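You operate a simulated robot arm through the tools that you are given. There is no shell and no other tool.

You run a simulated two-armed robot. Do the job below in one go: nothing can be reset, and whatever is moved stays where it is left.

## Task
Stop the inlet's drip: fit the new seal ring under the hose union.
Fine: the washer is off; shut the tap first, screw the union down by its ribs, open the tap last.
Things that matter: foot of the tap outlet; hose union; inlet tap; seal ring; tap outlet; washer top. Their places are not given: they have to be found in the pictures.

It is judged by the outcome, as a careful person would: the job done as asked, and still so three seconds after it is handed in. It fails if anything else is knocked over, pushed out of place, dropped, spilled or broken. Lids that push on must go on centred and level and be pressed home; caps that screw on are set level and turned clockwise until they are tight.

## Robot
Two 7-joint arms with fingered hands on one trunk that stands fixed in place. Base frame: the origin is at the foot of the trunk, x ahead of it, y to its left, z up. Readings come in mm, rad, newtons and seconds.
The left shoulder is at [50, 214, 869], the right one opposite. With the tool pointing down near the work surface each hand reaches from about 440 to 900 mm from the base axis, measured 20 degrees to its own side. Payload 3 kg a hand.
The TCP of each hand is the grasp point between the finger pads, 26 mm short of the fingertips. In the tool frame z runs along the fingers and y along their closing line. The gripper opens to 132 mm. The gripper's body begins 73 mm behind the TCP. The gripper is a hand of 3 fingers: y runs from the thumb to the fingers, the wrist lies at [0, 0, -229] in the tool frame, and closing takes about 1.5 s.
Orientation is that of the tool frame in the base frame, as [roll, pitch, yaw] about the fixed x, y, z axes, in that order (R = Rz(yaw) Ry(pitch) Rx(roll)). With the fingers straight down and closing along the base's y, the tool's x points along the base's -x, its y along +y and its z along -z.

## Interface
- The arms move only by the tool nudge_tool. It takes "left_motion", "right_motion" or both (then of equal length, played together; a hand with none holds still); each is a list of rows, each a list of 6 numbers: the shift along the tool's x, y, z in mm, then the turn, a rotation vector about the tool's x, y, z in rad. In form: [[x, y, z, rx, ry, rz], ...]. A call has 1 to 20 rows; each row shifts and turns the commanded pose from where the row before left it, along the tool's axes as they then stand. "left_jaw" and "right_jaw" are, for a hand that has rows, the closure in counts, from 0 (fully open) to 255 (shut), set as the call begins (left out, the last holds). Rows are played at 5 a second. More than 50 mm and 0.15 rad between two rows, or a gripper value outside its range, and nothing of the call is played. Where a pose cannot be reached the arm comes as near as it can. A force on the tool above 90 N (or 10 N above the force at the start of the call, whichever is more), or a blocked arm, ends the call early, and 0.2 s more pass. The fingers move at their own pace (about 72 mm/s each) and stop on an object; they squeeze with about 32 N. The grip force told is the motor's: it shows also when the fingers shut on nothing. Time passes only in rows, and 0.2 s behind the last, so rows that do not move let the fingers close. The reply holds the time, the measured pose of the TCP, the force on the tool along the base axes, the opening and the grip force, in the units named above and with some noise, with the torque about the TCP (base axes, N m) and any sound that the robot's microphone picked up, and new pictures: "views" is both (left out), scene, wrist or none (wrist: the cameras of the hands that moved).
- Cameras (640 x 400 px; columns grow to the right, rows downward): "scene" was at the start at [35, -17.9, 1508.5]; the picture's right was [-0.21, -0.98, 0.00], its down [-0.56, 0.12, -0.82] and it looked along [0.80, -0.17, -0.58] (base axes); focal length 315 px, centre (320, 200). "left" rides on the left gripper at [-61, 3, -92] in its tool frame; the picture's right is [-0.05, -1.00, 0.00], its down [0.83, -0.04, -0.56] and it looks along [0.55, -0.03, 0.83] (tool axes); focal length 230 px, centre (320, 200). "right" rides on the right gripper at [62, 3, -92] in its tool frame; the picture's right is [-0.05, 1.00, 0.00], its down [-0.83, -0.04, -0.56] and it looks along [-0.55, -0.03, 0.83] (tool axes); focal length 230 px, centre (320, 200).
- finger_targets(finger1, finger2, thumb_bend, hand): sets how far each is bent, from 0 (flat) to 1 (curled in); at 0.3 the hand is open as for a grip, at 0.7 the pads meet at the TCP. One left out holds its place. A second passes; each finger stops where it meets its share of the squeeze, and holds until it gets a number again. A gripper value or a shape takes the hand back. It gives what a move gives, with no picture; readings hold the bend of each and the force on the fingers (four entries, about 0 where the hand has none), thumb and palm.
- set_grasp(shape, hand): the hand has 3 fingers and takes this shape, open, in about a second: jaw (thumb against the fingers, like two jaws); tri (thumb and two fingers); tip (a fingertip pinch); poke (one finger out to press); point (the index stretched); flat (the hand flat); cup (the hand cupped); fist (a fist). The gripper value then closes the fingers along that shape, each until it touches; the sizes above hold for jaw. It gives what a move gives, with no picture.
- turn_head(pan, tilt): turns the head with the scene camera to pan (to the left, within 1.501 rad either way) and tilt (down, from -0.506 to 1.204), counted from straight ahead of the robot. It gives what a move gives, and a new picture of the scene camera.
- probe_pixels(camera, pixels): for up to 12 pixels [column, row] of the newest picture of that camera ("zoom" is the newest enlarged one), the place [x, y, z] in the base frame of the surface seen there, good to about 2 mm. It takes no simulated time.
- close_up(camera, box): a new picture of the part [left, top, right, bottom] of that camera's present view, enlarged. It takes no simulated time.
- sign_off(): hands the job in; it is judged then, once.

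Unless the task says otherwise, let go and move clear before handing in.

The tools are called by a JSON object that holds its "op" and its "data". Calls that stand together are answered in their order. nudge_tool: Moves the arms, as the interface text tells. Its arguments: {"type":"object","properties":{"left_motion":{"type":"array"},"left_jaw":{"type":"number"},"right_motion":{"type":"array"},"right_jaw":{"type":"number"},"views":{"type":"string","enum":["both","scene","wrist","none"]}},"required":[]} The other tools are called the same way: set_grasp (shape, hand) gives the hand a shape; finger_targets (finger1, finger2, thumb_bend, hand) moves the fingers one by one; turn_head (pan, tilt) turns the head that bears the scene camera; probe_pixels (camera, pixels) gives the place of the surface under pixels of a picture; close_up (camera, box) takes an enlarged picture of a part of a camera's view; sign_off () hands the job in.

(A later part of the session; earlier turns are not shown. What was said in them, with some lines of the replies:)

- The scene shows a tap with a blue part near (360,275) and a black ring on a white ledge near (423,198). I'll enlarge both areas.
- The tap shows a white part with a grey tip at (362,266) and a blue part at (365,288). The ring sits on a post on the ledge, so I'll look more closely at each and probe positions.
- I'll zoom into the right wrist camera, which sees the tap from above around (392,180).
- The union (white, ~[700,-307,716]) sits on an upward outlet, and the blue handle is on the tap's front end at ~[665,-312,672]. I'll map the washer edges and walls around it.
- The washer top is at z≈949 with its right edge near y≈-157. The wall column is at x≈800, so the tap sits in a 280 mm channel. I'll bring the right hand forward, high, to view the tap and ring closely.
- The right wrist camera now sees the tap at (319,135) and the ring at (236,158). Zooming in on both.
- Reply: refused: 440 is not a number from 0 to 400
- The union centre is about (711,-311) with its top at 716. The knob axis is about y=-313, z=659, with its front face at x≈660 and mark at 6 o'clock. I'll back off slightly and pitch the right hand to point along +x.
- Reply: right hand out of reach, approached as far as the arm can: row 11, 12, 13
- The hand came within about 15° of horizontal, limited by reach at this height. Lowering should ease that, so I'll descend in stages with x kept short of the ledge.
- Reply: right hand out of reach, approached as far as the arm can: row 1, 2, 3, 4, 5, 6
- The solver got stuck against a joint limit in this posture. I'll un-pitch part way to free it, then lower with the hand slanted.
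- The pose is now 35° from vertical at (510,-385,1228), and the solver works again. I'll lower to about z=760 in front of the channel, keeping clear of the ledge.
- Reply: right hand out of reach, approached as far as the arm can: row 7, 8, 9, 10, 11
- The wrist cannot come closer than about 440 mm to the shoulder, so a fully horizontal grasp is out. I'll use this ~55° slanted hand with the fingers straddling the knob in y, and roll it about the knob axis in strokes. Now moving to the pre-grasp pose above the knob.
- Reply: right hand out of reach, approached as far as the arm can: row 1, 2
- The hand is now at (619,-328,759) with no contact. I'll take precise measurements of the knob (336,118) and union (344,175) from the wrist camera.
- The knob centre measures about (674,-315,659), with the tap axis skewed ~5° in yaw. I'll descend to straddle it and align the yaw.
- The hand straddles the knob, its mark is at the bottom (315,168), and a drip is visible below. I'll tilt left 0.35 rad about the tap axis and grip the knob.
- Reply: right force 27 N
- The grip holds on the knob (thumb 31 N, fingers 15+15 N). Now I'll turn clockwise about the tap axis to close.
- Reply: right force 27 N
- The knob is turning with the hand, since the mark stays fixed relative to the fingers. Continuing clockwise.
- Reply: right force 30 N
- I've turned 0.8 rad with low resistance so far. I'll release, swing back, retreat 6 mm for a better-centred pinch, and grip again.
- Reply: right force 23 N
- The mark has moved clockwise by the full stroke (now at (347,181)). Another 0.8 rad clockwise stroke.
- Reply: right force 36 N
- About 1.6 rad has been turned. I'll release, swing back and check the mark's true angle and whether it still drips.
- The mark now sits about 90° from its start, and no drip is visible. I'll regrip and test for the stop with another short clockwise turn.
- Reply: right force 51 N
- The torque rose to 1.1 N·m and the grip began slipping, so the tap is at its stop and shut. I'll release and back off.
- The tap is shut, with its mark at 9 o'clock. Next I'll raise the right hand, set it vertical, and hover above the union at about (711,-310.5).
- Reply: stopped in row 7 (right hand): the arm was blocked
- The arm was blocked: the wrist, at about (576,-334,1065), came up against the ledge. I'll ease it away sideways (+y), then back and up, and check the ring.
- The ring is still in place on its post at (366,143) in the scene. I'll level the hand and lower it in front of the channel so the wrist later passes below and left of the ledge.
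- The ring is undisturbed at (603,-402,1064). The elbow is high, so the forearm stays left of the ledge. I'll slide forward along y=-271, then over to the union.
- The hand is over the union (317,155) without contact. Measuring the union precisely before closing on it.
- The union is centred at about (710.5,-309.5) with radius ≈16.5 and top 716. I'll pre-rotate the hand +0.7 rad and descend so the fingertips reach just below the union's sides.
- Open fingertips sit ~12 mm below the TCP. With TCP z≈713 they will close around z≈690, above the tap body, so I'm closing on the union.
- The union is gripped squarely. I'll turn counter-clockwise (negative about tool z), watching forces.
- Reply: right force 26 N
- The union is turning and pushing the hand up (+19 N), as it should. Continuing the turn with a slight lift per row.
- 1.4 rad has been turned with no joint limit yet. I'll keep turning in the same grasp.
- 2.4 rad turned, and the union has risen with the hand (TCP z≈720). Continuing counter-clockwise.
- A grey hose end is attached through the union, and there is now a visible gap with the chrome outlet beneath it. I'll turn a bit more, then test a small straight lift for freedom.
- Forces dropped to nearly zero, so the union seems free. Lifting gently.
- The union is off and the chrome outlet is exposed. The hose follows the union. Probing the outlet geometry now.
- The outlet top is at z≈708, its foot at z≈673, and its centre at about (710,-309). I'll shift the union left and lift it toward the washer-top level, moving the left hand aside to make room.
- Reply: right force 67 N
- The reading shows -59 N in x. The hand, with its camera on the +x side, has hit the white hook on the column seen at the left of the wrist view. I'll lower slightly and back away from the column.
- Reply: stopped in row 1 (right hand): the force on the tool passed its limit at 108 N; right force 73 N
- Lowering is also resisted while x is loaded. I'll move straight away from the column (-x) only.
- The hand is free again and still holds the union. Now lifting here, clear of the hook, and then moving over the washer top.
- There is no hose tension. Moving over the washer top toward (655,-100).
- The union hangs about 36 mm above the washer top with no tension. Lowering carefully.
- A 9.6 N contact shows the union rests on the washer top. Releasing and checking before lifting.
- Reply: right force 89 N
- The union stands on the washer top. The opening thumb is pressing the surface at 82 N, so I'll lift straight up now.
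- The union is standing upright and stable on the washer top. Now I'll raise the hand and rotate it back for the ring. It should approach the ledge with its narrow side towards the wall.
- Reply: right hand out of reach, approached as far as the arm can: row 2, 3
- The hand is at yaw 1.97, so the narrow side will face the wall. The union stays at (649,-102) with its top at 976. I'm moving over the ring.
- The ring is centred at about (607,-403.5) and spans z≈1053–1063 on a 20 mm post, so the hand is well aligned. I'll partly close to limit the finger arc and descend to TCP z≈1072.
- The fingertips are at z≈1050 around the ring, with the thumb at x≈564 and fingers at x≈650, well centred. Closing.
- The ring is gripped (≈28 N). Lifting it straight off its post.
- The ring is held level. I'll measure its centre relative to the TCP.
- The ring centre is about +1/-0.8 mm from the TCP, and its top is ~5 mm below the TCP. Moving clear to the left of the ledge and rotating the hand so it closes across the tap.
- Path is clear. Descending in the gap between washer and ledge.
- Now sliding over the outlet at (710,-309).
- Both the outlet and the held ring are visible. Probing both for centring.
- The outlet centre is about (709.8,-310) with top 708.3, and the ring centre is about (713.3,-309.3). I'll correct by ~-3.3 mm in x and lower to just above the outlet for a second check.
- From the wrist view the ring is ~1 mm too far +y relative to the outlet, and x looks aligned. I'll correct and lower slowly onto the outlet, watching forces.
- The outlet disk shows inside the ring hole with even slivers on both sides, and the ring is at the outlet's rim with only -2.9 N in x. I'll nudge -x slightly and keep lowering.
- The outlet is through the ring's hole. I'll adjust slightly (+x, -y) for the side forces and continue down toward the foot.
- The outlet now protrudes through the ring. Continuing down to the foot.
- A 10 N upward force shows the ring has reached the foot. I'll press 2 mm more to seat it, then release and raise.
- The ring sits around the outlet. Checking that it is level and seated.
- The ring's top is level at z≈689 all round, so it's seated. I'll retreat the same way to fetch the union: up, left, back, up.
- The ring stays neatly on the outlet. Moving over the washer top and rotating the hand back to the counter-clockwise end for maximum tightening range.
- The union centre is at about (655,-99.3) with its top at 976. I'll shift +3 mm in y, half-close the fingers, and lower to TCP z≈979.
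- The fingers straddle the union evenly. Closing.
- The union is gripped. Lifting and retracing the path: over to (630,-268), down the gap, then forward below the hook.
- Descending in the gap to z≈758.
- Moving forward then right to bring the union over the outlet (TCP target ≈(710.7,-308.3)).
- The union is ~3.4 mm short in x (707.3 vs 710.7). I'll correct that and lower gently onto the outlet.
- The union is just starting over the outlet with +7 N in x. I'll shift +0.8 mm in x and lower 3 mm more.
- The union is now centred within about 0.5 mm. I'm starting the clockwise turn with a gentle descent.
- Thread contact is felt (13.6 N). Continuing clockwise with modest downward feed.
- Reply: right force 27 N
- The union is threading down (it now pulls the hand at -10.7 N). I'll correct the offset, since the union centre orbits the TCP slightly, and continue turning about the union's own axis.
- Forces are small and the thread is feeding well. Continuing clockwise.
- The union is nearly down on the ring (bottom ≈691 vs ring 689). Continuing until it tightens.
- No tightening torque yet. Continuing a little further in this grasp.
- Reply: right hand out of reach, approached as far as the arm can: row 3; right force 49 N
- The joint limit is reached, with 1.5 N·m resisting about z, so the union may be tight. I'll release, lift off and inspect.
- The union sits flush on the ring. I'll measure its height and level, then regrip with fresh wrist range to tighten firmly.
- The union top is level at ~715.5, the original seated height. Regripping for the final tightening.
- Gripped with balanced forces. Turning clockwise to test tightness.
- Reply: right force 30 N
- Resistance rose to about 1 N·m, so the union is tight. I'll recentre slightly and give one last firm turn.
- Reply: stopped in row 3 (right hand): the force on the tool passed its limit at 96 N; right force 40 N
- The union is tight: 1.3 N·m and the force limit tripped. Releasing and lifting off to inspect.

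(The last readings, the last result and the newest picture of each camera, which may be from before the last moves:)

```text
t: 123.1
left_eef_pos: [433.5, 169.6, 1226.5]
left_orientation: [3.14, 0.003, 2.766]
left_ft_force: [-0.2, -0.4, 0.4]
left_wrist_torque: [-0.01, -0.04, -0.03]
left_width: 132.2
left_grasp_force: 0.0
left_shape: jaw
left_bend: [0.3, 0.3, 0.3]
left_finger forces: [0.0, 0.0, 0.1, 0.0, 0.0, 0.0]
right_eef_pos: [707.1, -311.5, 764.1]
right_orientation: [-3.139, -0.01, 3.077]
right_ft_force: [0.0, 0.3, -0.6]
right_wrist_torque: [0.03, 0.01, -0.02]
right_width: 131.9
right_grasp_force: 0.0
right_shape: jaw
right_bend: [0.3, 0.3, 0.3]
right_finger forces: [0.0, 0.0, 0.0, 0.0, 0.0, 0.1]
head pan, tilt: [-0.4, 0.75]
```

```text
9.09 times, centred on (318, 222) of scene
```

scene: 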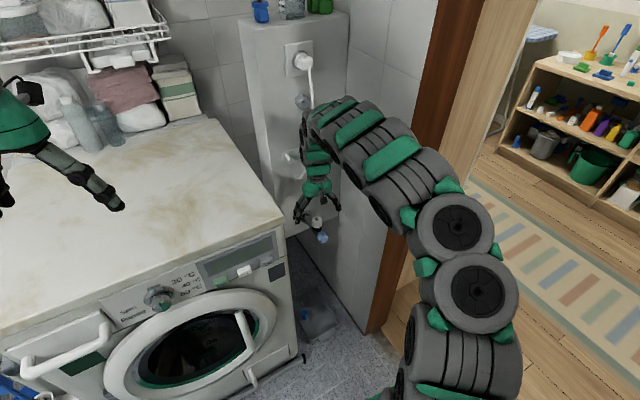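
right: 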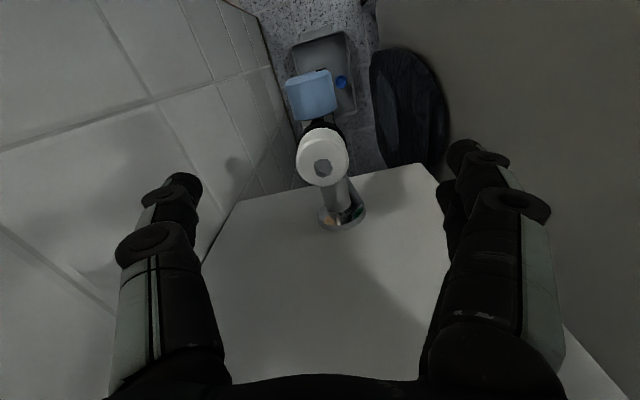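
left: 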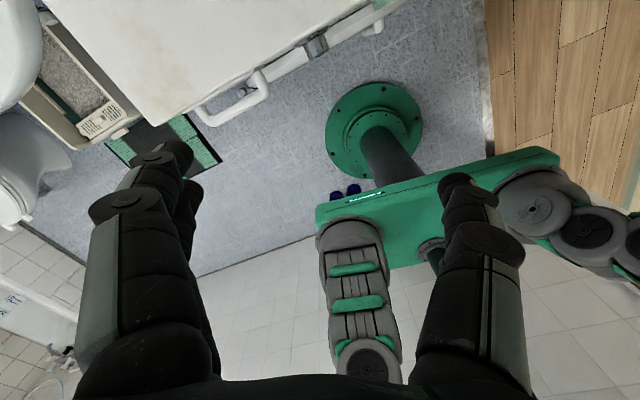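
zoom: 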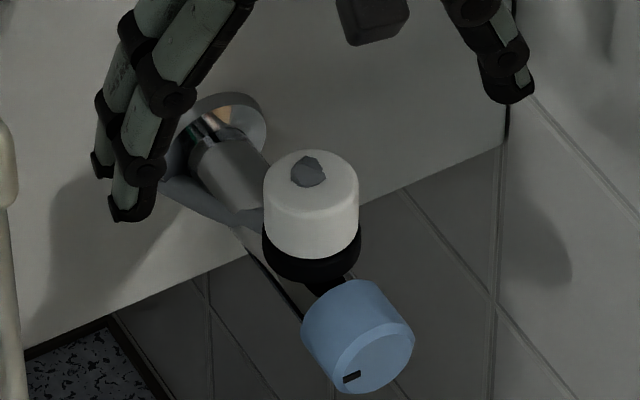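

The union sits tight and square on the ring with the tap still shut. Now I'll back out to re-grip the tap knob with the slanted hand, well clear of the ledge this time.

{"op": "nudge_tool", "data": {"right_motion": [[0, 0, -11, 0, 0, 0], [1.4, 22, 0, 0, 0, 0], [1.4, 22, 0, 0, 0, 0], [40, -2.5, 0, 0, 0, 0], [40, -2.5, 0, 0, 0, 0], [0, 0, 0, 0, 0, -0.145], [0, 0, 0, 0, -0.123, 0], [0, 0, 0, 0, -0.123, 0], [0, 0, 0, 0, -0.123, 0], [0, 0, 0, 0, -0.123, 0], [0, 0, 0, 0, -0.123, 0]]}}

```text
t: 125.5
left_eef_pos: [433.6, 170.6, 1227.4]
left_orientation: [-3.141, 0.001, 2.767]
left_ft_force: [0.3, -0.2, -0.7]
left_wrist_torque: [-0.01, -0.01, -0.02]
left_width: 131.6
left_grasp_force: 0.1
left_shape: jaw
left_bend: [0.3, 0.3, 0.3]
left_finger forces: [0.0, 0.1, 0.0, 0.1, 0.0, 0.0]
right_eef_pos: [626.5, -267.0, 773.0]
right_orientation: [-3.136, 0.603, -3.058]
right_ft_force: [0.0, 0.0, -0.1]
right_wrist_torque: [-0.03, 0.01, 0.01]
right_width: 132.0
right_grasp_force: 0.0
right_shape: jaw
right_bend: [0.3, 0.3, 0.3]
right_finger forces: [0.0, 0.1, 0.0, 0.0, 0.0, 0.1]
head pan, tilt: [-0.4, 0.75]
```

scene: 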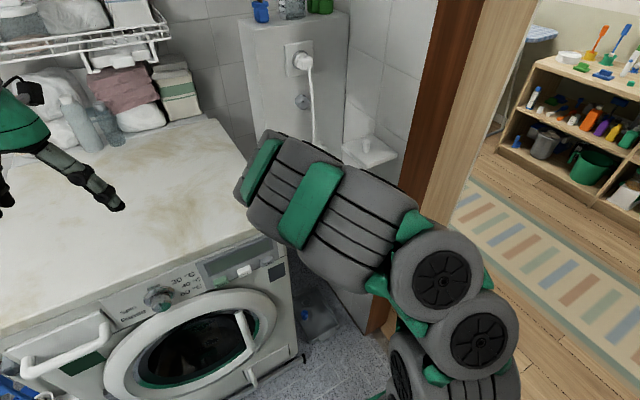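
right: 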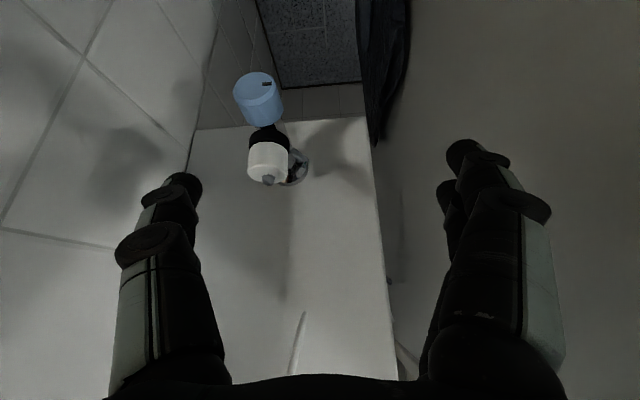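

The pose is clear. Moving down to straddle the knob, then tilting right 0.45 rad ready for a counter-clockwise stroke.

{"op": "nudge_tool", "data": {"right_motion": [[14.4, -25.8, 4, 0, 0, 0], [14.4, -25.8, 4, 0, 0, 0], [0, 0, 36.7, 0, 0, 0], [0, 0, 36.7, 0, 0, 0], [0, 0, 34, 0, 0, 0]]}}

```text
t: 126.7
left_eef_pos: [433.5, 170.1, 1226.1]
left_orientation: [3.141, 0.003, 2.768]
left_ft_force: [-0.6, -0.6, 0.2]
left_wrist_torque: [0.02, 0.0, -0.01]
left_width: 132.1
left_grasp_force: 0.2
left_shape: jaw
left_bend: [0.3, 0.3, 0.3]
left_finger forces: [0.1, 0.1, 0.0, 0.0, 0.0, 0.1]
right_eef_pos: [671.1, -313.6, 663.0]
right_orientation: [-3.14, 0.603, -3.061]
right_ft_force: [-0.1, -0.4, 0.5]
right_wrist_torque: [-0.01, 0.0, -0.03]
right_width: 131.8
right_grasp_force: 0.0
right_shape: jaw
right_bend: [0.3, 0.3, 0.3]
right_finger forces: [0.0, 0.0, 0.1, 0.0, 0.0, 0.0]
head pan, tilt: [-0.4, 0.75]
```

scene: 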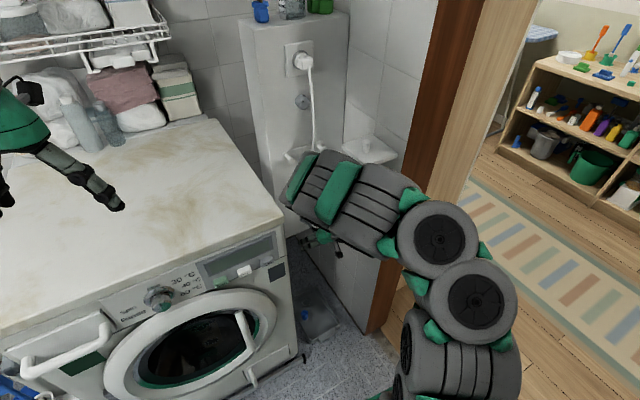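
right: 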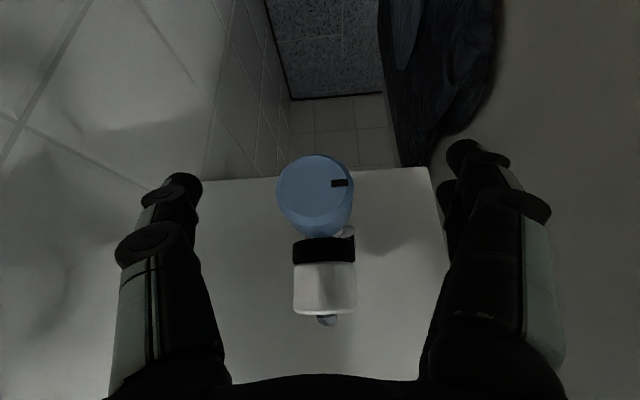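

{"op": "nudge_tool", "data": {"right_motion": [[0, 0, 0, -0.1236, 0, 0.085], [0, 0, 0, -0.1236, 0, 0.085], [0, 0, 0, -0.1236, 0, 0.085]], "views": "none"}}

{"op": "nudge_tool", "data": {"right_motion": [[0, 0, 0, 0, 0, 0], [0, 0, 0, 0, 0, 0], [0, 0, 0, 0, 0, 0], [0, 0, 0, 0, 0, 0], [0, 0, 0, 0, 0, 0], [0, 0, 0, 0, 0, 0], [0, 0, 0, 0, 0, 0], [0, 0, 0, 0, 0, 0]], "right_jaw": 255, "views": "wrist"}}

{"op": "nudge_tool", "data": {"right_motion": [[0, 0, 0, 0.1099, 0, -0.0756], [0, 0, 0, 0.1099, 0, -0.0756], [0, 0, 0, 0.1099, 0, -0.0756]], "views": "wrist"}}

```text
t: 127.5
left_eef_pos: [432.8, 169.9, 1226.2]
left_orientation: [-3.141, 0.003, 2.768]
left_ft_force: [0.3, -0.7, 0.3]
left_wrist_torque: [0.01, -0.02, 0.01]
left_width: 132.0
left_grasp_force: 0.0
left_shape: jaw
left_bend: [0.3, 0.3, 0.3]
left_finger forces: [0.0, 0.0, 0.0, 0.1, 0.0, 0.1]
right_eef_pos: [673.0, -313.5, 663.0]
right_orientation: [2.613, 0.537, 2.932]
right_ft_force: [0.0, 0.3, -0.9]
right_wrist_torque: [0.0, -0.01, -0.01]
right_width: 132.0
right_grasp_force: 0.0
right_shape: jaw
right_bend: [0.3, 0.3, 0.3]
right_finger forces: [0.0, 0.1, 0.0, 0.0, 0.1, 0.1]
head pan, tilt: [-0.4, 0.75]
```

```text
t: 129.3
left_eef_pos: [433.6, 169.8, 1226.0]
left_orientation: [3.141, 0.003, 2.768]
left_ft_force: [0.3, -0.3, 0.7]
left_wrist_torque: [-0.01, -0.03, -0.03]
left_width: 131.9
left_grasp_force: 0.0
left_shape: jaw
left_bend: [0.3, 0.3, 0.3]
left_finger forces: [0.0, 0.1, 0.0, 0.1, 0.1, 0.1]
right_eef_pos: [673.2, -313.7, 662.9]
right_orientation: [2.614, 0.538, 2.933]
right_ft_force: [9.0, 6.5, -16.5]
right_wrist_torque: [0.04, 0.06, -0.09]
right_width: 19.9
right_grasp_force: 32.1
right_shape: jaw
right_bend: [0.7, 0.73, 0.7]
right_finger forces: [13.9, 15.3, 0.1, 0.0, 29.0, 0.1]
head pan, tilt: [-0.4, 0.75]
```

right: 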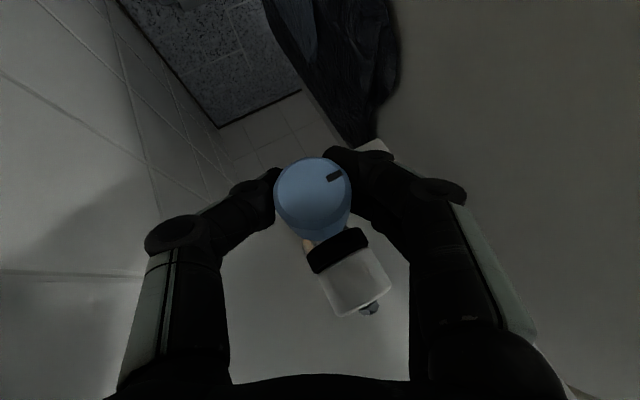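

```text
t: 130.1
left_eef_pos: [432.8, 169.4, 1226.3]
left_orientation: [-3.141, 0.002, 2.768]
left_ft_force: [-0.3, -0.5, 0.4]
left_wrist_torque: [-0.02, -0.01, -0.02]
left_width: 131.8
left_grasp_force: 0.0
left_shape: jaw
left_bend: [0.3, 0.3, 0.3]
left_finger forces: [0.0, 0.1, 0.0, 0.0, 0.0, 0.0]
right_eef_pos: [673.2, -314.7, 663.3]
right_orientation: [3.084, 0.603, -3.096]
right_ft_force: [12.3, 5.8, -30.5]
right_wrist_torque: [0.09, 0.14, -0.13]
right_width: 17.6
right_grasp_force: 31.6
right_shape: jaw
right_bend: [0.69, 0.72, 0.7]
right_finger forces: [20.1, 18.2, 0.0, 0.0, 29.3, 0.0]
head pan, tilt: [-0.4, 0.75]
```

right: 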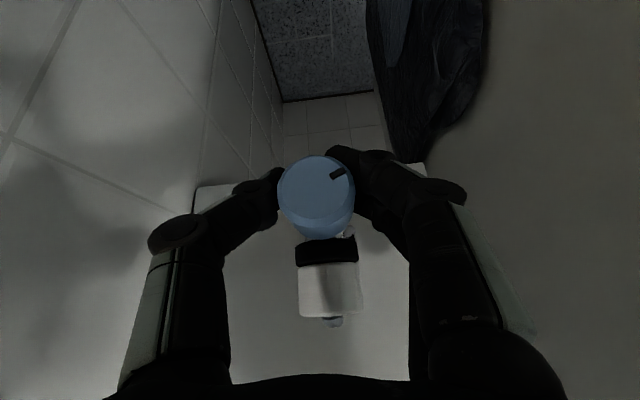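

The knob turns counter-clockwise with the hand. Continuing the stroke, then regrip.

{"op": "nudge_tool", "data": {"right_motion": [[0, 0, 0, 0.1099, 0, -0.0756], [0, 0, 0, 0.1099, 0, -0.0756], [0, 0, 0, 0.1099, 0, -0.0756]], "views": "wrist"}}

{"op": "nudge_tool", "data": {"right_motion": [[0, 0, 0, 0, 0, 0], [0, 0, 0, 0, 0, 0], [0, 0, 0, 0, 0, 0], [0, 0, 0, 0, 0, 0], [0, 0, 0, 0, 0, 0], [0, 0, 0, -0.1099, 0, 0.0756], [0, 0, 0, -0.1099, 0, 0.0756], [0, 0, 0, -0.1099, 0, 0.0756], [0, 0, 0, -0.1099, 0, 0.0756], [0, 0, 0, -0.1099, 0, 0.0756], [0, 0, 0, -0.1099, 0, 0.0756]], "right_jaw": 0, "views": "wrist"}}

{"op": "nudge_tool", "data": {"right_motion": [[0, 0, 0, 0, 0, 0], [0, 0, 0, 0, 0, 0], [0, 0, 0, 0, 0, 0], [0, 0, 0, 0, 0, 0], [0, 0, 0, 0, 0, 0], [0, 0, 0, 0, 0, 0], [0, 0, 0, 0, 0, 0], [0, 0, 0, 0, 0, 0]], "right_jaw": 255, "views": "wrist"}}

```text
t: 130.9
left_eef_pos: [433.8, 169.7, 1225.0]
left_orientation: [3.141, 0.001, 2.768]
left_ft_force: [0.9, 0.4, 0.1]
left_wrist_torque: [0.0, 0.0, 0.07]
left_width: 132.1
left_grasp_force: 0.1
left_shape: jaw
left_bend: [0.3, 0.3, 0.3]
left_finger forces: [0.0, 0.1, 0.1, 0.0, 0.0, 0.0]
right_eef_pos: [673.0, -314.7, 662.7]
right_orientation: [-2.721, 0.562, -2.828]
right_ft_force: [15.2, -0.5, -31.7]
right_wrist_torque: [0.03, -0.02, -0.12]
right_width: 16.3
right_grasp_force: 31.7
right_shape: jaw
right_bend: [0.68, 0.71, 0.7]
right_finger forces: [22.7, 21.1, 0.1, 0.0, 26.1, 0.0]
head pan, tilt: [-0.4, 0.75]
```

right: 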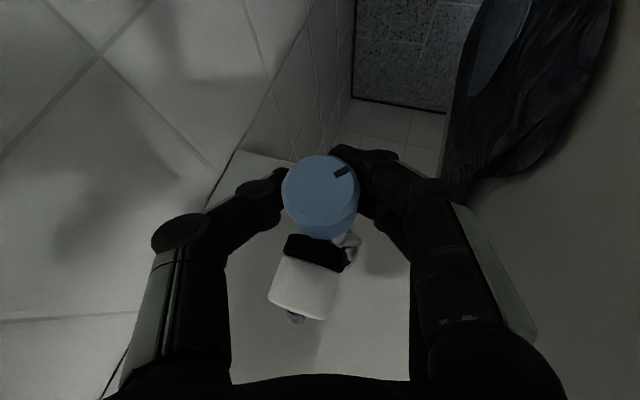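

```text
t: 133.3
left_eef_pos: [433.9, 169.4, 1224.9]
left_orientation: [-3.141, 0.001, 2.769]
left_ft_force: [-0.5, -0.5, 0.8]
left_wrist_torque: [0.02, -0.01, 0.0]
left_width: 131.7
left_grasp_force: 0.2
left_shape: jaw
left_bend: [0.3, 0.3, 0.3]
left_finger forces: [0.0, 0.1, 0.0, 0.0, 0.0, 0.1]
right_eef_pos: [672.7, -315.0, 662.9]
right_orientation: [2.611, 0.537, 2.93]
right_ft_force: [0.0, -0.4, 0.3]
right_wrist_torque: [-0.01, 0.01, -0.01]
right_width: 132.0
right_grasp_force: 0.0
right_shape: jaw
right_bend: [0.3, 0.3, 0.3]
right_finger forces: [0.1, 0.0, 0.0, 0.1, 0.0, 0.1]
head pan, tilt: [-0.4, 0.75]
```

right: 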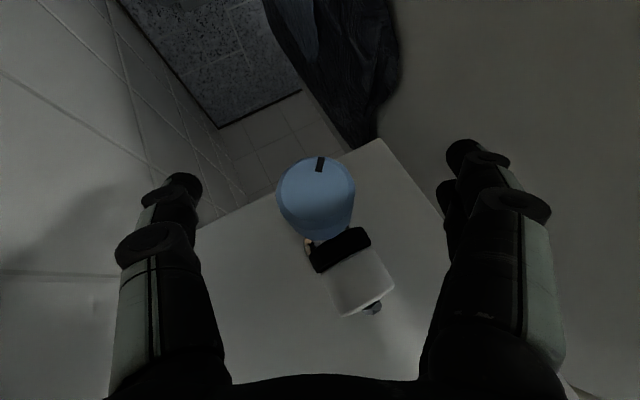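

```text
t: 135.1
left_eef_pos: [433.1, 170.8, 1226.5]
left_orientation: [3.141, 0.002, 2.77]
left_ft_force: [-0.3, 0.9, 0.0]
left_wrist_torque: [-0.01, -0.01, -0.01]
left_width: 131.9
left_grasp_force: 0.1
left_shape: jaw
left_bend: [0.3, 0.3, 0.3]
left_finger forces: [0.1, 0.0, 0.0, 0.0, 0.0, 0.0]
right_eef_pos: [673.9, -314.8, 661.4]
right_orientation: [2.612, 0.537, 2.931]
right_ft_force: [10.0, 6.5, -17.2]
right_wrist_torque: [0.02, 0.1, -0.14]
right_width: 19.8
right_grasp_force: 32.3
right_shape: jaw
right_bend: [0.71, 0.73, 0.7]
right_finger forces: [14.1, 15.4, 0.0, 0.0, 28.9, 0.1]
head pan, tilt: [-0.4, 0.75]
```

right: 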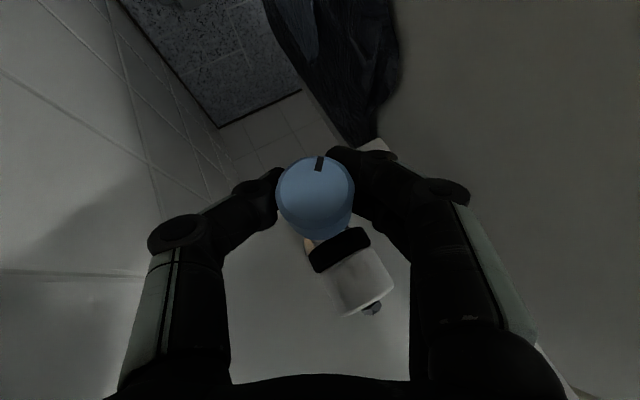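

The first 0.8 rad is done. Second counter-clockwise stroke to bring the mark back to its original open position.

{"op": "nudge_tool", "data": {"right_motion": [[0, 0, 0, 0.1099, 0, -0.0756], [0, 0, 0, 0.1099, 0, -0.0756], [0, 0, 0, 0.1099, 0, -0.0756], [0, 0, 0, 0.1099, 0, -0.0756], [0, 0, 0, 0.1099, 0, -0.0756], [0, 0, 0, 0.1099, 0, -0.0756]], "views": "wrist"}}

```text
t: 136.5
left_eef_pos: [433.9, 168.9, 1224.8]
left_orientation: [3.14, 0.0, 2.768]
left_ft_force: [0.2, -0.2, -0.3]
left_wrist_torque: [0.0, -0.03, 0.0]
left_width: 131.9
left_grasp_force: 0.0
left_shape: jaw
left_bend: [0.3, 0.3, 0.3]
left_finger forces: [0.1, 0.0, 0.0, 0.0, 0.0, 0.0]
right_eef_pos: [673.5, -315.3, 663.4]
right_orientation: [-2.723, 0.562, -2.826]
right_ft_force: [10.7, 3.1, -32.1]
right_wrist_torque: [0.78, 0.14, -0.19]
right_width: 16.2
right_grasp_force: 31.5
right_shape: jaw
right_bend: [0.7, 0.72, 0.7]
right_finger forces: [15.7, 20.7, 0.0, 0.0, 34.0, 0.1]
head pan, tilt: [-0.4, 0.75]
```

right: 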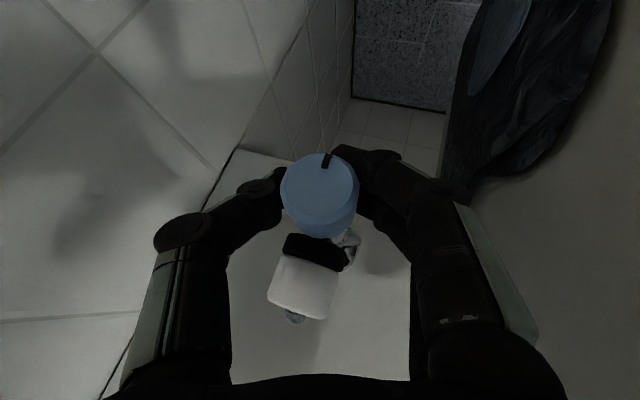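

Torque x reached 0.78 N·m and the mark is back at the bottom (327,160), so the tap is fully open. Releasing, returning to neutral tilt, and backing off to inspect for drips.

{"op": "nudge_tool", "data": {"right_motion": [[0, 0, 0, 0, 0, 0], [0, 0, 0, 0, 0, 0], [0, 0, 0, 0, 0, 0], [0, 0, 0, 0, 0, 0], [0, 0, 0, 0, 0, 0], [0, 0, 0, -0.1, 0, 0.069], [0, 0, 0, -0.1, 0, 0.069], [0, 0, 0, -0.09, 0, 0.062], [0, 0, -30, 0, 0, 0], [0, 0, -40, 0, 0, 0], [0, 0, -30, 0, 0, 0]], "right_jaw": 0}}

{"op": "close_up", "data": {"camera": "right", "box": [270, 70, 390, 210]}}

```text
t: 138.9
left_eef_pos: [433.6, 170.2, 1225.9]
left_orientation: [-3.141, 0.002, 2.767]
left_ft_force: [0.4, 0.6, 0.2]
left_wrist_torque: [-0.02, -0.02, 0.0]
left_width: 131.9
left_grasp_force: 0.0
left_shape: jaw
left_bend: [0.3, 0.3, 0.3]
left_finger forces: [0.1, 0.0, 0.1, 0.0, 0.0, 0.0]
right_eef_pos: [614.9, -323.7, 743.4]
right_orientation: [3.14, 0.602, -3.062]
right_ft_force: [0.4, 0.9, 0.3]
right_wrist_torque: [0.02, 0.01, 0.02]
right_width: 132.1
right_grasp_force: 0.0
right_shape: jaw
right_bend: [0.3, 0.3, 0.3]
right_finger forces: [0.0, 0.0, 0.0, 0.1, 0.0, 0.0]
head pan, tilt: [-0.4, 0.75]
```

scene: 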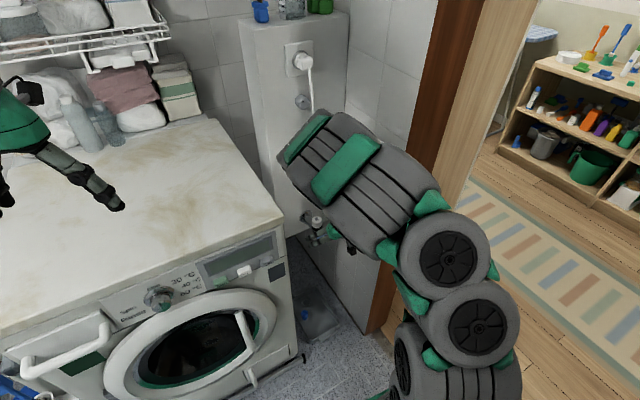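
right: 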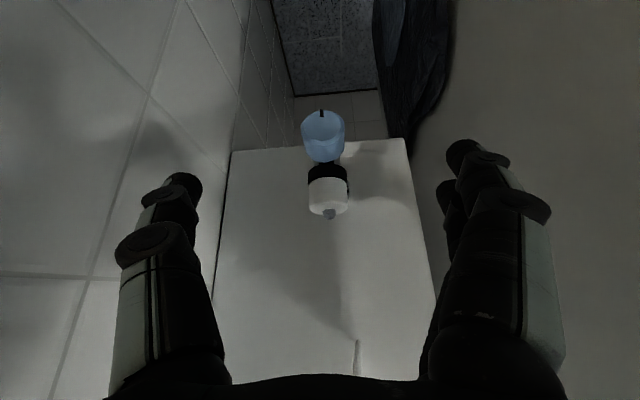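

```text
2.86 times, centred on (330, 140) of right
```

zoom: 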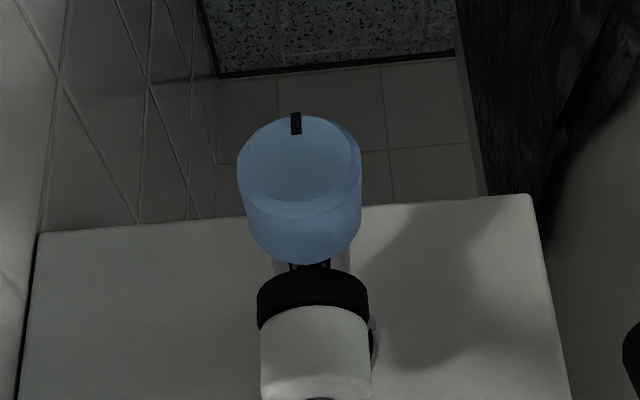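

There is no drip visible and the mark is at 6 o'clock (open). I'll withdraw the hand along the original approach line and inspect everything.

{"op": "nudge_tool", "data": {"right_motion": [[0, 15, 0, 0, 0, 0], [0, 15, 0, 0, 0, 0], [-4.8, 0, -41.4, 0, 0, 0], [-4.8, 0, -41.4, 0, 0, 0], [-4.8, 0, -41.4, 0, 0, 0], [-4.8, 0, -35, 0, 0, 0]]}}

{"op": "close_up", "data": {"camera": "right", "box": [270, 20, 400, 160]}}

{"op": "close_up", "data": {"camera": "scene", "box": [270, 90, 420, 260]}}

```text
t: 140.3
left_eef_pos: [433.1, 170.2, 1226.4]
left_orientation: [-3.14, 0.002, 2.769]
left_ft_force: [-0.7, 0.0, 0.4]
left_wrist_torque: [0.02, 0.01, -0.01]
left_width: 131.9
left_grasp_force: 0.0
left_shape: jaw
left_bend: [0.3, 0.3, 0.3]
left_finger forces: [0.1, 0.0, 0.1, 0.1, 0.0, 0.0]
right_eef_pos: [546.4, -297.1, 888.5]
right_orientation: [3.14, 0.6, -3.063]
right_ft_force: [0.5, 0.5, 0.4]
right_wrist_torque: [-0.05, 0.02, -0.01]
right_width: 131.8
right_grasp_force: 0.0
right_shape: jaw
right_bend: [0.3, 0.3, 0.3]
right_finger forces: [0.1, 0.0, 0.0, 0.0, 0.1, 0.1]
right hand out of reach, approached as far as the arm can: row 6
head pan, tilt: [-0.4, 0.75]
```

scene: 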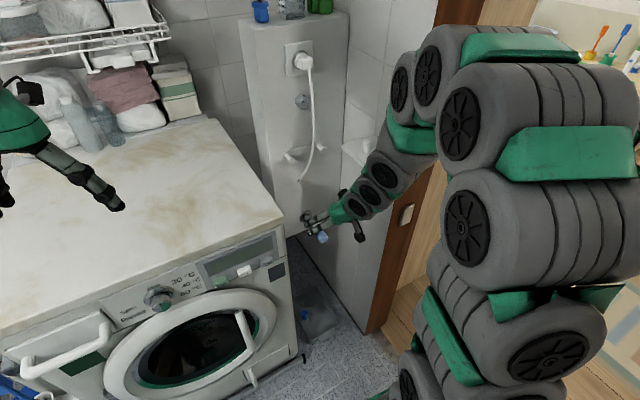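
right: 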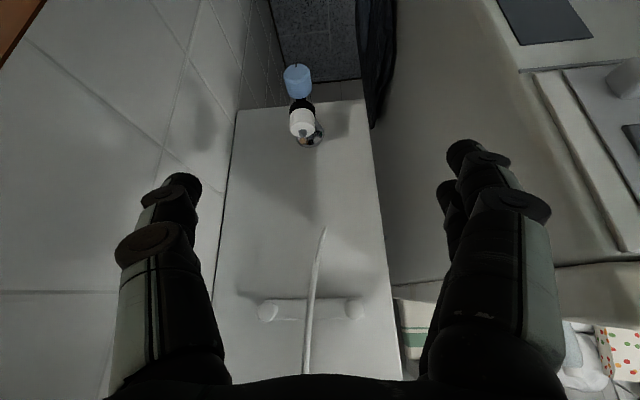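

```text
2.86 times, centred on (335, 90) of right
```

zoom: 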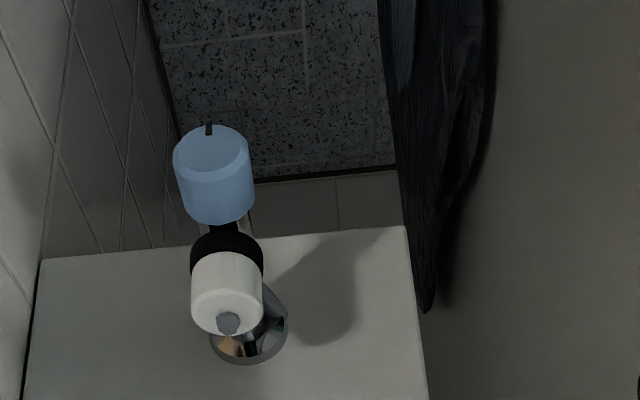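

```text
2.35 times, centred on (345, 175) of scene
```

zoom: 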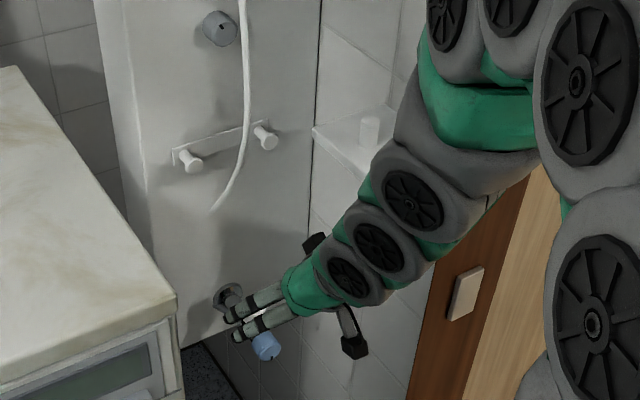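

Everything looks in place. I'll raise the hand well clear and watch the joint for a few seconds with the tap open.

{"op": "nudge_tool", "data": {"right_motion": [[-16, 0.8, -41, 0, 0, 0], [-16, 0.8, -41, 0, 0, 0], [-16, 0.8, -41, 0, 0, 0], [-16, 0.8, -41, 0, 0, 0], [-16, 0.8, -41, 0, 0, 0], [-16, 0.8, -41, 0, 0, 0], [0, 0, 0, 0, 0, 0], [0, 0, 0, 0, 0, 0], [0, 0, 0, 0, 0, 0], [0, 0, 0, 0, 0, 0], [0, 0, 0, 0, 0, 0], [0, 0, 0, 0, 0, 0], [0, 0, 0, 0, 0, 0], [0, 0, 0, 0, 0, 0]]}}

{"op": "close_up", "data": {"camera": "scene", "box": [290, 196, 350, 256]}}

{"op": "close_up", "data": {"camera": "scene", "box": [290, 240, 370, 340]}}

{"op": "close_up", "data": {"camera": "scene", "box": [230, 0, 420, 190]}}

```text
t: 143.3
left_eef_pos: [433.8, 170.0, 1225.7]
left_orientation: [3.141, 0.002, 2.768]
left_ft_force: [-0.7, -0.1, 0.5]
left_wrist_torque: [0.01, 0.02, -0.04]
left_width: 132.2
left_grasp_force: 0.0
left_shape: jaw
left_bend: [0.3, 0.3, 0.3]
left_finger forces: [0.0, 0.0, 0.0, 0.0, 0.1, 0.0]
right_eef_pos: [483.5, -291.8, 1148.8]
right_orientation: [-3.141, 0.603, -3.064]
right_ft_force: [0.0, -0.4, -0.5]
right_wrist_torque: [-0.01, 0.01, -0.03]
right_width: 131.9
right_grasp_force: 0.2
right_shape: jaw
right_bend: [0.3, 0.3, 0.3]
right_finger forces: [0.0, 0.0, 0.0, 0.0, 0.1, 0.1]
head pan, tilt: [-0.4, 0.75]
```

scene: 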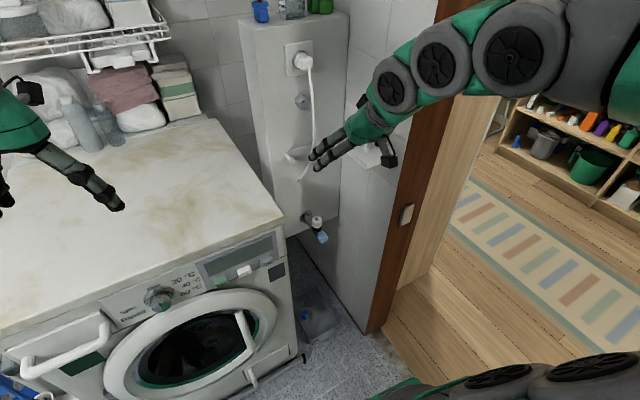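
right: 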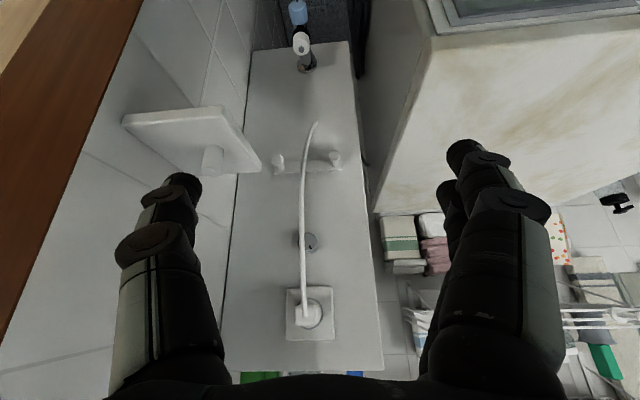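

```text
6.67 times, centred on (320, 226) of scene
```

zoom: 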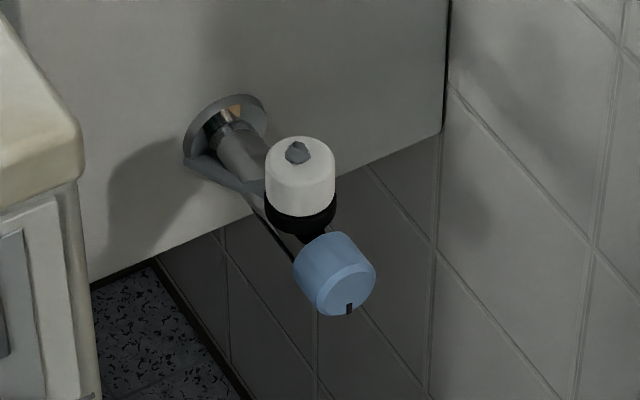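

```text
4.00 times, centred on (330, 290) of scene
```

zoom: 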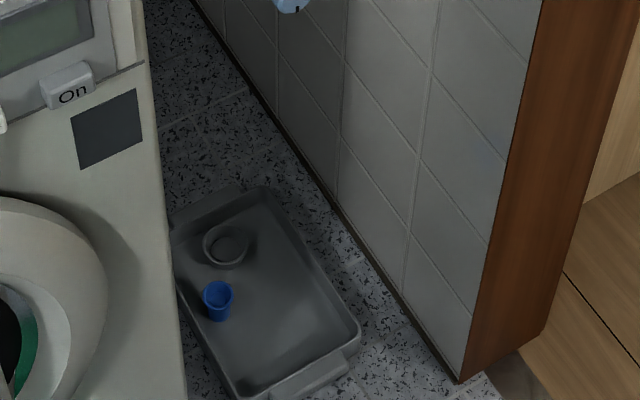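

```text
2.11 times, centred on (325, 95) of scene
```

zoom: 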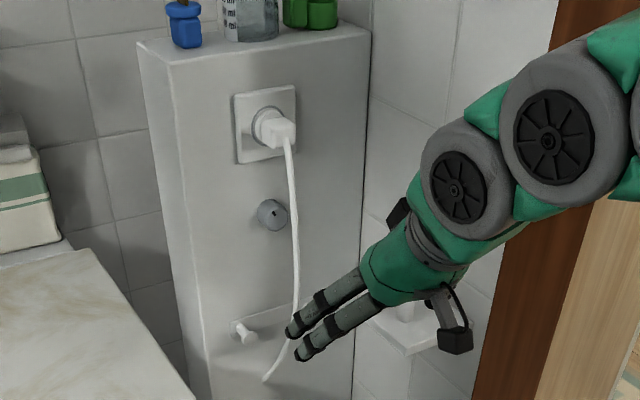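

The union sits level and tight on the black ring, the tap mark is back at its open position (≈(323,243) in the scene), and no drip shows after several seconds. Both hands are empty and clear, and nothing else has been disturbed, so I'm handing in.

{"op": "sign_off", "data": {}}

```text
The job is handed in.
```

The new seal ring is fitted under the hose union, the union is screwed down tight, and the tap is open again with no drip visible. I watched it for a few seconds after opening and then handed the job in.

- **Tap:** I shut it first, a quarter turn clockwise to its stop. I opened it last, back to its stop with the mark at the bottom where it started.
- **Ring:** It sits level at the foot of the outlet; its top measured about 689 mm all round before the union went on.
- **Union:** I stood it on the washer top while fitting the ring, then screwed it down clockwise. It stopped turning at about 1.3 N·m, level and at its original height.

Things the arm touched along the way:

- **Ledge:** The right wrist bumped the ledge early on. The ring stayed in place on its post.
- **Hook on the column:** Lifting the union, the hand pressed against one of the white hooks. The call stopped at 108 N before I backed off. The hook looks undisturbed.
- **Washer top:** When I released the union there, the opening thumb pressed on the washer top at about 82 N for a moment.

The last pictures show nothing moved, dropped or broken.
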